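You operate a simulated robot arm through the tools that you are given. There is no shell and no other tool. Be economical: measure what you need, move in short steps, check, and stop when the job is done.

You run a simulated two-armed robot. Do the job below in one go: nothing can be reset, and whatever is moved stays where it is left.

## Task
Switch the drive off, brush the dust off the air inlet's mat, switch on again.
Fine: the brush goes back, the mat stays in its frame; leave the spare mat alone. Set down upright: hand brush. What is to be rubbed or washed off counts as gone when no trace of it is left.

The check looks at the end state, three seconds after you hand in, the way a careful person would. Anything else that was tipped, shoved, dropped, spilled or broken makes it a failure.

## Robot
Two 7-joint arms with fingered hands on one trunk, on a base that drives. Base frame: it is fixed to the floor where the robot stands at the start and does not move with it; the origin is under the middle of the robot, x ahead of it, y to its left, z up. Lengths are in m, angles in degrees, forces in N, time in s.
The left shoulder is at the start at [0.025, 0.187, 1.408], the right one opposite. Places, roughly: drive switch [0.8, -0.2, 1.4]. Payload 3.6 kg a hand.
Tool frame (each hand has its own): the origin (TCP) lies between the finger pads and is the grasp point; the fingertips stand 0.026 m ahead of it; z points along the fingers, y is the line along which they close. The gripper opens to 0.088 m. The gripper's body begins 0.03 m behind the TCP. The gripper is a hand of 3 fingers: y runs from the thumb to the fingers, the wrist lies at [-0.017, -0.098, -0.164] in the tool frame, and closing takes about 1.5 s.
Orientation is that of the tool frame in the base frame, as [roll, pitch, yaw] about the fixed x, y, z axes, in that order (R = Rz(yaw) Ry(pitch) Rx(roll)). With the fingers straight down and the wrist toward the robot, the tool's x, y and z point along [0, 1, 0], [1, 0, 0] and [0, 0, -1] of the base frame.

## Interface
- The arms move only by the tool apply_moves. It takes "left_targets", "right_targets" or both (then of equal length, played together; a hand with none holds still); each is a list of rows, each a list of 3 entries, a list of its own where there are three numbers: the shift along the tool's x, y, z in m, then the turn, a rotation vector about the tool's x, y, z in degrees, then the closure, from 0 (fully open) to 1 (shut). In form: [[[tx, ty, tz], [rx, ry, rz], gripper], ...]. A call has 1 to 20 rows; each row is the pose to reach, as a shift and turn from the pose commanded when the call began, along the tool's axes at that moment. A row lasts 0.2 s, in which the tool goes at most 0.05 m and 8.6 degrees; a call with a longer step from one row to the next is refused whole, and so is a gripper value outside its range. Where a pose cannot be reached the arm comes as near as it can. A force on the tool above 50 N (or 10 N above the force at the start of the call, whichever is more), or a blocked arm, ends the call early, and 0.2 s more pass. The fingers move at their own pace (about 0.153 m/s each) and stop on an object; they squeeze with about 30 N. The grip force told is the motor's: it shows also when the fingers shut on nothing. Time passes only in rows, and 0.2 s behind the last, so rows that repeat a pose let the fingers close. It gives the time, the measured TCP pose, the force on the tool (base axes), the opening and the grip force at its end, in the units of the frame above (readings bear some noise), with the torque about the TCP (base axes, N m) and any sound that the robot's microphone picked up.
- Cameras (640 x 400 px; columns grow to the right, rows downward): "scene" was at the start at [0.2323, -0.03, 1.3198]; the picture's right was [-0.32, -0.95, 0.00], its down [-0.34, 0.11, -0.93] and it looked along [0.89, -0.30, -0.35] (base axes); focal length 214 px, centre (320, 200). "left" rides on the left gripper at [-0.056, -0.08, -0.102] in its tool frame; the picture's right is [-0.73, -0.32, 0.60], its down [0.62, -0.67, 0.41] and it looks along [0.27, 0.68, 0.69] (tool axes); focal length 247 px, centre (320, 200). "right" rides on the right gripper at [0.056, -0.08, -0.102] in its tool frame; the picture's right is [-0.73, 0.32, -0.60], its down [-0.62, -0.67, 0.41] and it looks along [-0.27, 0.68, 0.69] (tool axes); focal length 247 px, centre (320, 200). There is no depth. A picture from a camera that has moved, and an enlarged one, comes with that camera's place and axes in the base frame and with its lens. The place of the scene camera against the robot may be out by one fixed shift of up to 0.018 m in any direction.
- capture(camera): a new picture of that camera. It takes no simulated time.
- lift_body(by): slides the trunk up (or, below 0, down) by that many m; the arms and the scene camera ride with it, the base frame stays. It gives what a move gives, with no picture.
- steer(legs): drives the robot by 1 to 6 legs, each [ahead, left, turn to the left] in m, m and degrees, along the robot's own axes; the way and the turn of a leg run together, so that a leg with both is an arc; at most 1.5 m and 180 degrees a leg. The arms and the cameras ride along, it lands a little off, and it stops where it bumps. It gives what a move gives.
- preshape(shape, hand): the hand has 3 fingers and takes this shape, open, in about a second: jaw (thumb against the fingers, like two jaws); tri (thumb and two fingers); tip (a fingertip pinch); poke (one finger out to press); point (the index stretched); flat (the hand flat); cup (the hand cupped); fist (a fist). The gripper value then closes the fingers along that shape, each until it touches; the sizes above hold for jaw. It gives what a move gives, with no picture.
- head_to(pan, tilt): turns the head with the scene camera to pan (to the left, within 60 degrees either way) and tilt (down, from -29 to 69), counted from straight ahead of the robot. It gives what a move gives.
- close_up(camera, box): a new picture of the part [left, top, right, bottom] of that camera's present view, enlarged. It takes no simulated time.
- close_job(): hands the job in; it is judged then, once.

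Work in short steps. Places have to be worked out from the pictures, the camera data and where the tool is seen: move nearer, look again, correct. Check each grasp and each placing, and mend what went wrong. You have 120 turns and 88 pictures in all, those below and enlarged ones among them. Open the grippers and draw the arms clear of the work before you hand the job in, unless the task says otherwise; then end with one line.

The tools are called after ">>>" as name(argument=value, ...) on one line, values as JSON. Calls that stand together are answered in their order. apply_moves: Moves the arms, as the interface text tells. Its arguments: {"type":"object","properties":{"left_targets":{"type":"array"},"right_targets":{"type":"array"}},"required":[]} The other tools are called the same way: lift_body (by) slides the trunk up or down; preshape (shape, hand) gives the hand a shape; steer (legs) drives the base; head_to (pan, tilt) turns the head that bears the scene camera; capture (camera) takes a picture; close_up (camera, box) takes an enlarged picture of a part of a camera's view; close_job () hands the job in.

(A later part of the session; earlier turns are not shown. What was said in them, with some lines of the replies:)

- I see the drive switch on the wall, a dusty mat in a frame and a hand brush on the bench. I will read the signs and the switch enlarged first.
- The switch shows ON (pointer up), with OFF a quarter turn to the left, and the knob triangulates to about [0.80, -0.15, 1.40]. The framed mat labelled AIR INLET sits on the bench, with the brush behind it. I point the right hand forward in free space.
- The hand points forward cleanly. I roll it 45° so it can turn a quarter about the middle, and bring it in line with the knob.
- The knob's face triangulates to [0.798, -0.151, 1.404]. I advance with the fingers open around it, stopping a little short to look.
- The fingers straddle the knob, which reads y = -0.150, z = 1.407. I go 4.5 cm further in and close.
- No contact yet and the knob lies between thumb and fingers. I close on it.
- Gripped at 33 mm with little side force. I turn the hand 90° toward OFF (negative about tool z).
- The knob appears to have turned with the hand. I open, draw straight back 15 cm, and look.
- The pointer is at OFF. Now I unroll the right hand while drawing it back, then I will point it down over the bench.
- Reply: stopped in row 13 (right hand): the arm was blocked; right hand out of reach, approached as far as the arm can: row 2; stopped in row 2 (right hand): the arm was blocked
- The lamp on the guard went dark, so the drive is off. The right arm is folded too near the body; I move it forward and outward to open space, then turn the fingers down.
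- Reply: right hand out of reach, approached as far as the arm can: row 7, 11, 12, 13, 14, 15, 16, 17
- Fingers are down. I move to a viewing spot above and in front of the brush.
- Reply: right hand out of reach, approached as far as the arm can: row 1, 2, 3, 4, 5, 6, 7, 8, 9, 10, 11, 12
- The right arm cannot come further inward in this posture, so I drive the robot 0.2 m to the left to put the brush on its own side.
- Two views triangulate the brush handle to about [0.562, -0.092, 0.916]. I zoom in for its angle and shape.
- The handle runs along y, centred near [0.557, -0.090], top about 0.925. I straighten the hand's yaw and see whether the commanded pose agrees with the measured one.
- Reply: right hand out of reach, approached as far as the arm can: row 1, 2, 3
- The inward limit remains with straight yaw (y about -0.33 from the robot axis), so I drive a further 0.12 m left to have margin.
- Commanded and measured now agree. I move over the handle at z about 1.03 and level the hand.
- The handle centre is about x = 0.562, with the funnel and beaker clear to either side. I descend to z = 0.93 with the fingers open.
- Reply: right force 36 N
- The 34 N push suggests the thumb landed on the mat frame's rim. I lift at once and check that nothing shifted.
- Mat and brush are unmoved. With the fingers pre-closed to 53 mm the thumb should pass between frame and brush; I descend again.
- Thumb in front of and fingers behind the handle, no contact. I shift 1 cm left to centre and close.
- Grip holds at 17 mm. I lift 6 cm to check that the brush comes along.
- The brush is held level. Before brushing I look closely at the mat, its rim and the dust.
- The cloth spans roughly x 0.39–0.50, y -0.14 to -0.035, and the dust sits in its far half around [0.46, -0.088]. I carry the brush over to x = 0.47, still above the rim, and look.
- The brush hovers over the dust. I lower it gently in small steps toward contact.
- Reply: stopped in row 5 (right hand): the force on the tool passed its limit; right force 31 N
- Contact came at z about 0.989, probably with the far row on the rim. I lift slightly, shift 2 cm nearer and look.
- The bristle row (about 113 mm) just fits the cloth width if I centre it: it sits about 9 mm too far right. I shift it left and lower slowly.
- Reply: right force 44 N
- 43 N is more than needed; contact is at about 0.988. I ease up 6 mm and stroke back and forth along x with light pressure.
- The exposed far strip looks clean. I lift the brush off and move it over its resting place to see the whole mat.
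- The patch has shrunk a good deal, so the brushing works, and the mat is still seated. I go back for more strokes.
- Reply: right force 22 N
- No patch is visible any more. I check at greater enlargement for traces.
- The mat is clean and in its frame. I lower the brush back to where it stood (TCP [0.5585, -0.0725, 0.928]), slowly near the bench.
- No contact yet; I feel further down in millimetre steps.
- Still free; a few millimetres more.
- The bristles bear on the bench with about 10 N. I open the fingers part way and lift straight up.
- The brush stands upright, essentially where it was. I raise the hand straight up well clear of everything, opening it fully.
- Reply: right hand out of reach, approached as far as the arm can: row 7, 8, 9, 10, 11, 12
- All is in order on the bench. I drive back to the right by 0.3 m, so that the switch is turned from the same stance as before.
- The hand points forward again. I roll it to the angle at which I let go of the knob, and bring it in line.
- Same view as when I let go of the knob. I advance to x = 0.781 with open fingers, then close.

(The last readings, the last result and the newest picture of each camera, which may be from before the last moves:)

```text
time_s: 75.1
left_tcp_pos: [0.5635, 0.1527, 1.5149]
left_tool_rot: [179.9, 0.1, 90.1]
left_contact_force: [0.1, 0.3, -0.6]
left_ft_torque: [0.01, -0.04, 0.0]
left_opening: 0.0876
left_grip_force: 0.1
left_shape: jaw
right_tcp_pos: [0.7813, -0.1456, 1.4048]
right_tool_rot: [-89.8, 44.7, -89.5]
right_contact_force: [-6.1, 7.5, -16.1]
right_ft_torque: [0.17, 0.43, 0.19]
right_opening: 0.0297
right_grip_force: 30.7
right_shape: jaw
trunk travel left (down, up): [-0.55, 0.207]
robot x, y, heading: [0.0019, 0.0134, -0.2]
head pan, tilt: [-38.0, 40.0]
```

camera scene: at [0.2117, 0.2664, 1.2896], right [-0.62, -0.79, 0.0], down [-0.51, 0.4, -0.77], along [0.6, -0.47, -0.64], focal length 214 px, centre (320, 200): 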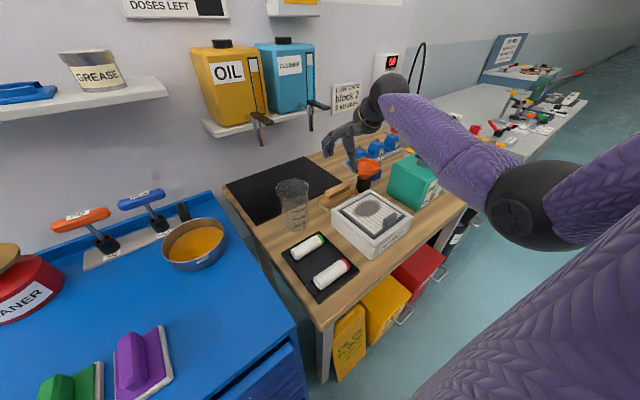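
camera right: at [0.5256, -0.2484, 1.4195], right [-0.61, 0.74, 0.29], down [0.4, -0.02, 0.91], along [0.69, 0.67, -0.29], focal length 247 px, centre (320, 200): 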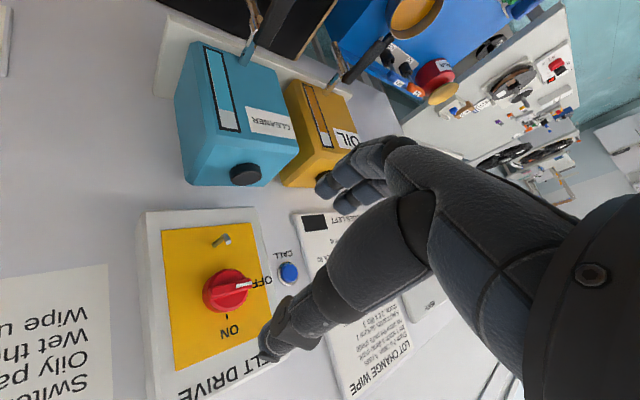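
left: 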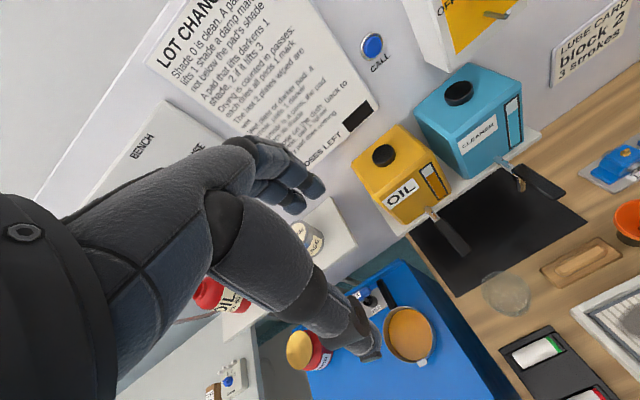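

Gripped, a few millimetres to the left of the knob's axis. I correct this while turning the hand +90° back to ON.

>>> apply_moves(right_targets=[[[0.003, -0.003, 0], [0, 0, 0], 1], [[0.003, -0.003, 0], [0, 0, 8], 1], [[0.003, -0.003, 0], [0, 0, 16], 1], [[0.003, -0.003, 0], [0, 0, 24], 1], [[0.003, -0.003, 0], [0, 0, 32], 1], [[0.003, -0.003, 0], [0, 0, 40], 1], [[0.003, -0.003, 0], [0, 0, 48], 1], [[0.003, -0.003, 0], [0, 0, 56], 1], [[0.003, -0.003, 0], [0, 0, 64], 1], [[0.003, -0.003, 0], [0, 0, 72], 1], [[0.003, -0.003, 0], [0, 0, 80], 1], [[0.003, -0.003, 0], [0, 0, 88], 1], [[0.003, -0.003, 0], [0, 0, 91], 1], [[0.003, -0.003, 0], [0, 0, 91], 1]])

>>> head_to(pan=-15, tilt=0)

>>> capture(camera="right")

```text
time_s: 78.1
left_tcp_pos: [0.5624, 0.1545, 1.5141]
left_tool_rot: [-180.0, 0.2, 90.0]
left_contact_force: [-0.1, 0.4, 0.4]
left_ft_torque: [0.01, -0.01, 0.03]
left_opening: 0.0874
left_grip_force: 0.1
left_shape: jaw
right_tcp_pos: [0.7802, -0.1515, 1.4072]
right_tool_rot: [89.2, 44.2, 89.9]
right_contact_force: [5.7, 10.2, 3.0]
right_ft_torque: [0.04, -0.14, 0.29]
right_opening: 0.0294
right_grip_force: 29.7
right_shape: jaw
trunk travel left (down, up): [-0.55, 0.207]
robot x, y, heading: [-0.0007, 0.0146, 0.1]
head pan, tilt: [-38.0, 40.0]
```

```text
time_s: 79.2
left_tcp_pos: [0.5617, 0.1555, 1.5145]
left_tool_rot: [-180.0, 0.1, 90.0]
left_contact_force: [-0.1, -0.5, -0.6]
left_ft_torque: [-0.01, -0.03, -0.01]
left_opening: 0.0874
left_grip_force: 0.0
left_shape: jaw
right_tcp_pos: [0.7796, -0.1506, 1.407]
right_tool_rot: [89.4, 44.3, 90.0]
right_contact_force: [6.9, 9.8, 6.8]
right_ft_torque: [0.03, -0.22, 0.24]
right_opening: 0.0292
right_grip_force: 29.6
right_shape: jaw
trunk travel left (down, up): [-0.55, 0.207]
robot x, y, heading: [0.0024, 0.014, -0.5]
head pan, tilt: [-15.0, 0.0]
```

```text
34 pictures are left
camera right: at [0.6803, -0.1672, 1.3093], right [-0.6, -0.31, 0.74], down [0.42, -0.91, -0.04], along [0.68, 0.29, 0.68], focal length 247 px, centre (320, 200)
```

right: 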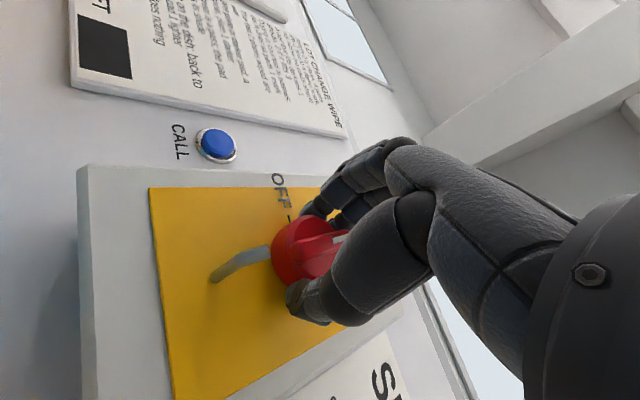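

The knob has followed the hand. I open, draw straight back and inspect.

>>> apply_moves(right_targets=[[[0, 0, 0], [0, 0, 0], 0.5], [[0, 0, 0], [0, 0, 0], 0], [[0, 0, 0], [0, 0, 0], 0], [[0, 0, 0], [0, 0, 0], 0], [[0, 0, -0.03], [0, 0, 0], 0], [[0, 0, -0.07], [0, 0, 0], 0], [[0, 0, -0.11], [0, 0, 0], 0], [[0, 0, -0.15], [0, 0, 0], 0], [[0, 0, -0.15], [0, 0, 0], 0]])

>>> capture(camera="right")

```text
time_s: 81.2
left_tcp_pos: [0.563, 0.1534, 1.5153]
left_tool_rot: [179.9, 0.0, 89.9]
left_contact_force: [0.1, 0.3, 0.0]
left_ft_torque: [0.0, 0.02, 0.0]
left_opening: 0.0879
left_grip_force: 0.2
left_shape: jaw
right_tcp_pos: [0.6308, -0.1544, 1.405]
right_tool_rot: [89.6, 44.2, 90.2]
right_contact_force: [-0.8, 0.4, -0.5]
right_ft_torque: [0.0, -0.01, 0.03]
right_opening: 0.0877
right_grip_force: 0.1
right_shape: jaw
trunk travel left (down, up): [-0.55, 0.207]
robot x, y, heading: [0.0065, 0.0134, -0.4]
head pan, tilt: [-15.0, 0.0]
```

```text
33 pictures are left
camera right: at [0.53, -0.1705, 1.3071], right [-0.6, -0.31, 0.74], down [0.42, -0.91, -0.04], along [0.68, 0.28, 0.67], focal length 247 px, centre (320, 200)
```

right: 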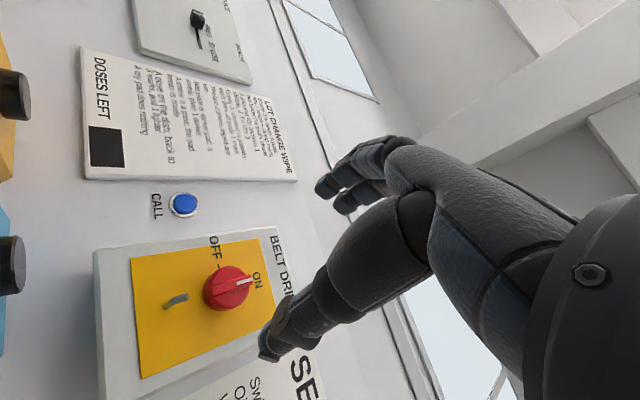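

The pointer is at or near ON. I draw the arm further back and to the right, then check the pointer and the drive lamp.

>>> apply_moves(right_targets=[[[-0.02, -0.02, -0.03], [0, 0, 0], 0], [[-0.04, -0.03, -0.05], [0, 0, 0], 0], [[-0.06, -0.05, -0.06], [0, 0, 0], 0], [[-0.08, -0.06, -0.06], [0, 0, 0], 0], [[-0.09, -0.06, -0.06], [0, 0, 0], 0]])

>>> close_up(camera="scene", box=[264, 135, 360, 195])

>>> head_to(pan=-18, tilt=42)

>>> capture(camera="scene")

```text
time_s: 82.3
left_tcp_pos: [0.5609, 0.1532, 1.5146]
left_tool_rot: [180.0, 0.1, 90.0]
left_contact_force: [0.1, -0.4, -0.1]
left_ft_torque: [0.03, 0.03, 0.02]
left_opening: 0.0879
left_grip_force: 0.1
left_shape: jaw
right_tcp_pos: [0.571, -0.2604, 1.4254]
right_tool_rot: [89.4, 44.2, 90.1]
right_contact_force: [-0.9, -0.4, 0.1]
right_ft_torque: [0.03, 0.03, -0.03]
right_opening: 0.0875
right_grip_force: 0.1
right_shape: jaw
trunk travel left (down, up): [-0.55, 0.207]
robot x, y, heading: [-0.0013, 0.0138, -0.2]
head pan, tilt: [-15.0, 0.0]
```

```text
6.67 times, centred on (312, 165) of scene
camera zoom: at [0.231, -0.0114, 1.3533], right [-0.26, -0.97, 0.0], down [0.0, 0.0, -1.0], along [0.97, -0.26, 0.0], focal length 1430 px, centre (373, 433)
```

zoom: 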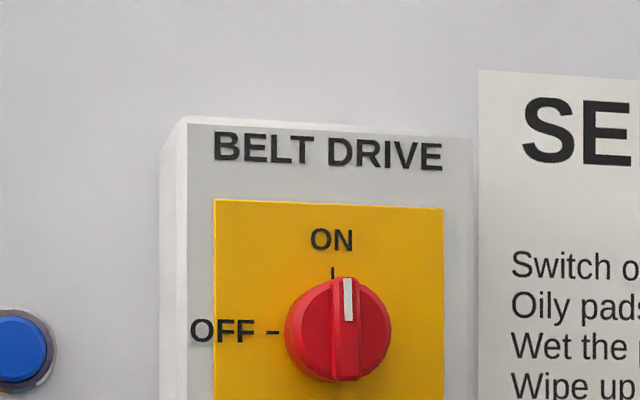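

```text
time_s: 83.4
left_tcp_pos: [0.5615, 0.1524, 1.5155]
left_tool_rot: [180.0, 0.0, 90.1]
left_contact_force: [0.5, 0.5, 0.7]
left_ft_torque: [0.01, -0.01, 0.02]
left_opening: 0.0877
left_grip_force: 0.0
left_shape: jaw
right_tcp_pos: [0.5704, -0.2614, 1.4261]
right_tool_rot: [89.3, 44.3, 89.8]
right_contact_force: [-0.5, 0.1, -1.2]
right_ft_torque: [-0.01, -0.04, 0.02]
right_opening: 0.0876
right_grip_force: 0.1
right_shape: jaw
trunk travel left (down, up): [-0.55, 0.207]
robot x, y, heading: [-0.0018, 0.0114, -0.1]
head pan, tilt: [-18.0, 42.0]
```

```text
31 pictures are left
camera scene: at [0.2236, -0.0142, 1.2867], right [-0.31, -0.95, 0.0], down [-0.64, 0.21, -0.74], along [0.71, -0.23, -0.67], focal length 214 px, centre (320, 200)
```

scene: 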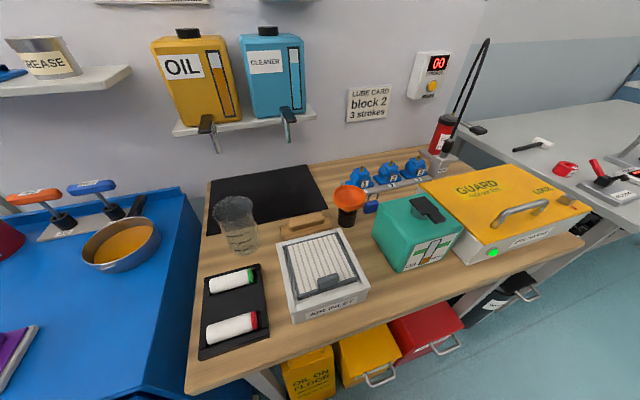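

The knob is at ON and the green lamp is lit again. I check the bench once more, enlarged.

>>> close_up(camera="scene", box=[212, 175, 388, 285])

```text
3.64 times, centred on (300, 230) of scene
camera zoom: at [0.2236, -0.0142, 1.2867], right [-0.31, -0.95, 0.0], down [-0.64, 0.21, -0.74], along [0.71, -0.23, -0.67], focal length 780 px, centre (393, 91)
```

zoom: 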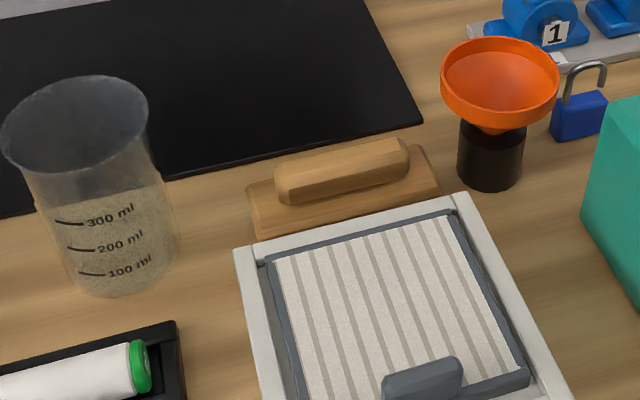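

Bristles are less visible behind the frame than at the start, though the camera stands differently. I take the same head pose as the early picture to compare positions.

>>> steer(legs=[[0, -0.011, 0]])

>>> head_to(pan=-18.6, tilt=20.8)

>>> close_up(camera="scene", box=[180, 270, 388, 400])

```text
time_s: 84.2
left_tcp_pos: [0.5601, 0.1437, 1.5138]
left_tool_rot: [-179.9, 0.2, 89.9]
left_contact_force: [-0.2, 0.0, 0.5]
left_ft_torque: [0.0, 0.0, 0.0]
left_opening: 0.0879
left_grip_force: 0.0
left_shape: jaw
right_tcp_pos: [0.5712, -0.2694, 1.4257]
right_tool_rot: [89.3, 44.3, 90.0]
right_contact_force: [0.1, -0.2, -0.5]
right_ft_torque: [-0.04, 0.01, -0.01]
right_opening: 0.0877
right_grip_force: 0.0
right_shape: jaw
trunk travel left (down, up): [-0.55, 0.207]
robot x, y, heading: [-0.0006, -0.001, 0.2]
head pan, tilt: [-18.0, 42.0]
```

```text
time_s: 85.0
left_tcp_pos: [0.5623, 0.1433, 1.5142]
left_tool_rot: [180.0, -0.1, 90.0]
left_contact_force: [0.5, 0.2, -0.8]
left_ft_torque: [0.03, -0.03, 0.06]
left_opening: 0.0878
left_grip_force: 0.2
left_shape: jaw
right_tcp_pos: [0.57, -0.2705, 1.426]
right_tool_rot: [89.4, 44.3, 90.0]
right_contact_force: [-0.1, -0.1, 0.7]
right_ft_torque: [0.02, -0.04, 0.0]
right_opening: 0.0876
right_grip_force: 0.0
right_shape: jaw
trunk travel left (down, up): [-0.55, 0.207]
robot x, y, heading: [-0.0027, 0.0033, 0.0]
head pan, tilt: [-18.6, 20.8]
```

```text
3.08 times, centred on (284, 335) of scene
camera zoom: at [0.2322, -0.0284, 1.3197], right [-0.32, -0.95, 0.0], down [-0.34, 0.11, -0.93], along [0.89, -0.3, -0.36], focal length 660 px, centre (431, -215)
```

zoom: 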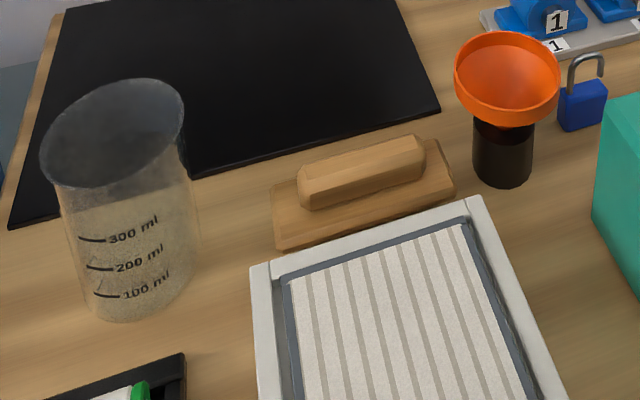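

The frame is unmoved, but the brush sits a little nearer or lower than at first and its bristles are hidden. I look closer.

>>> close_up(camera="scene", box=[260, 308, 340, 358])

>>> head_to(pan=-10, tilt=60)

>>> close_up(camera="scene", box=[250, 110, 410, 210])

```text
8.00 times, centred on (300, 333) of scene
camera zoom: at [0.2322, -0.0284, 1.3197], right [-0.32, -0.95, 0.0], down [-0.34, 0.11, -0.93], along [0.89, -0.3, -0.36], focal length 1716 px, centre (480, -864)
```

zoom: 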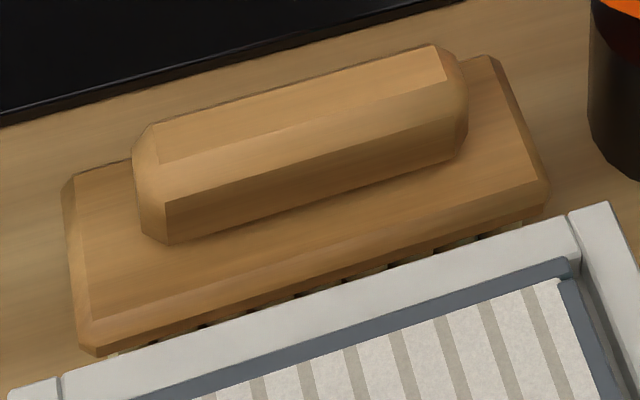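

```text
time_s: 86.1
left_tcp_pos: [0.5611, 0.1423, 1.5145]
left_tool_rot: [180.0, 0.0, 90.0]
left_contact_force: [-0.3, -0.7, 0.3]
left_ft_torque: [0.01, -0.02, 0.01]
left_opening: 0.0879
left_grip_force: 0.1
left_shape: jaw
right_tcp_pos: [0.5699, -0.2722, 1.4255]
right_tool_rot: [89.4, 44.1, 90.0]
right_contact_force: [-0.1, 0.3, 0.3]
right_ft_torque: [0.0, 0.0, 0.02]
right_opening: 0.0879
right_grip_force: 0.0
right_shape: jaw
trunk travel left (down, up): [-0.55, 0.207]
robot x, y, heading: [-0.0003, 0.0011, 0.1]
head pan, tilt: [-10.0, 60.0]
```

```text
4.00 times, centred on (330, 160) of scene
camera zoom: at [0.2098, -0.0107, 1.2629], right [-0.17, -0.98, 0.0], down [-0.85, 0.15, -0.5], along [0.49, -0.09, -0.87], focal length 858 px, centre (280, 360)
```

zoom: 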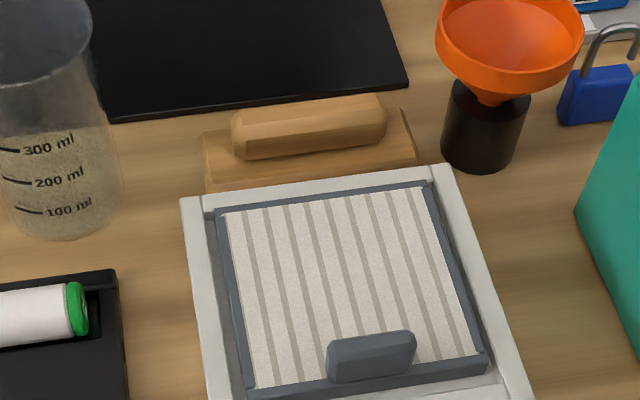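

The brush stands level on its bristles, about 1 cm nearer than before and clear of the frame. The mat is clean and seated, the drive is on with its lamp lit, and both hands are open and clear of the work, so I hand in.

>>> close_job()

```text
The job is handed in.
```

I switched the drive off, brushed the air inlet's mat clean, and switched the drive back on, with its green lamp lit again. The mat is still in its frame, and the brush stands upright about 1 cm nearer the frame than it was.
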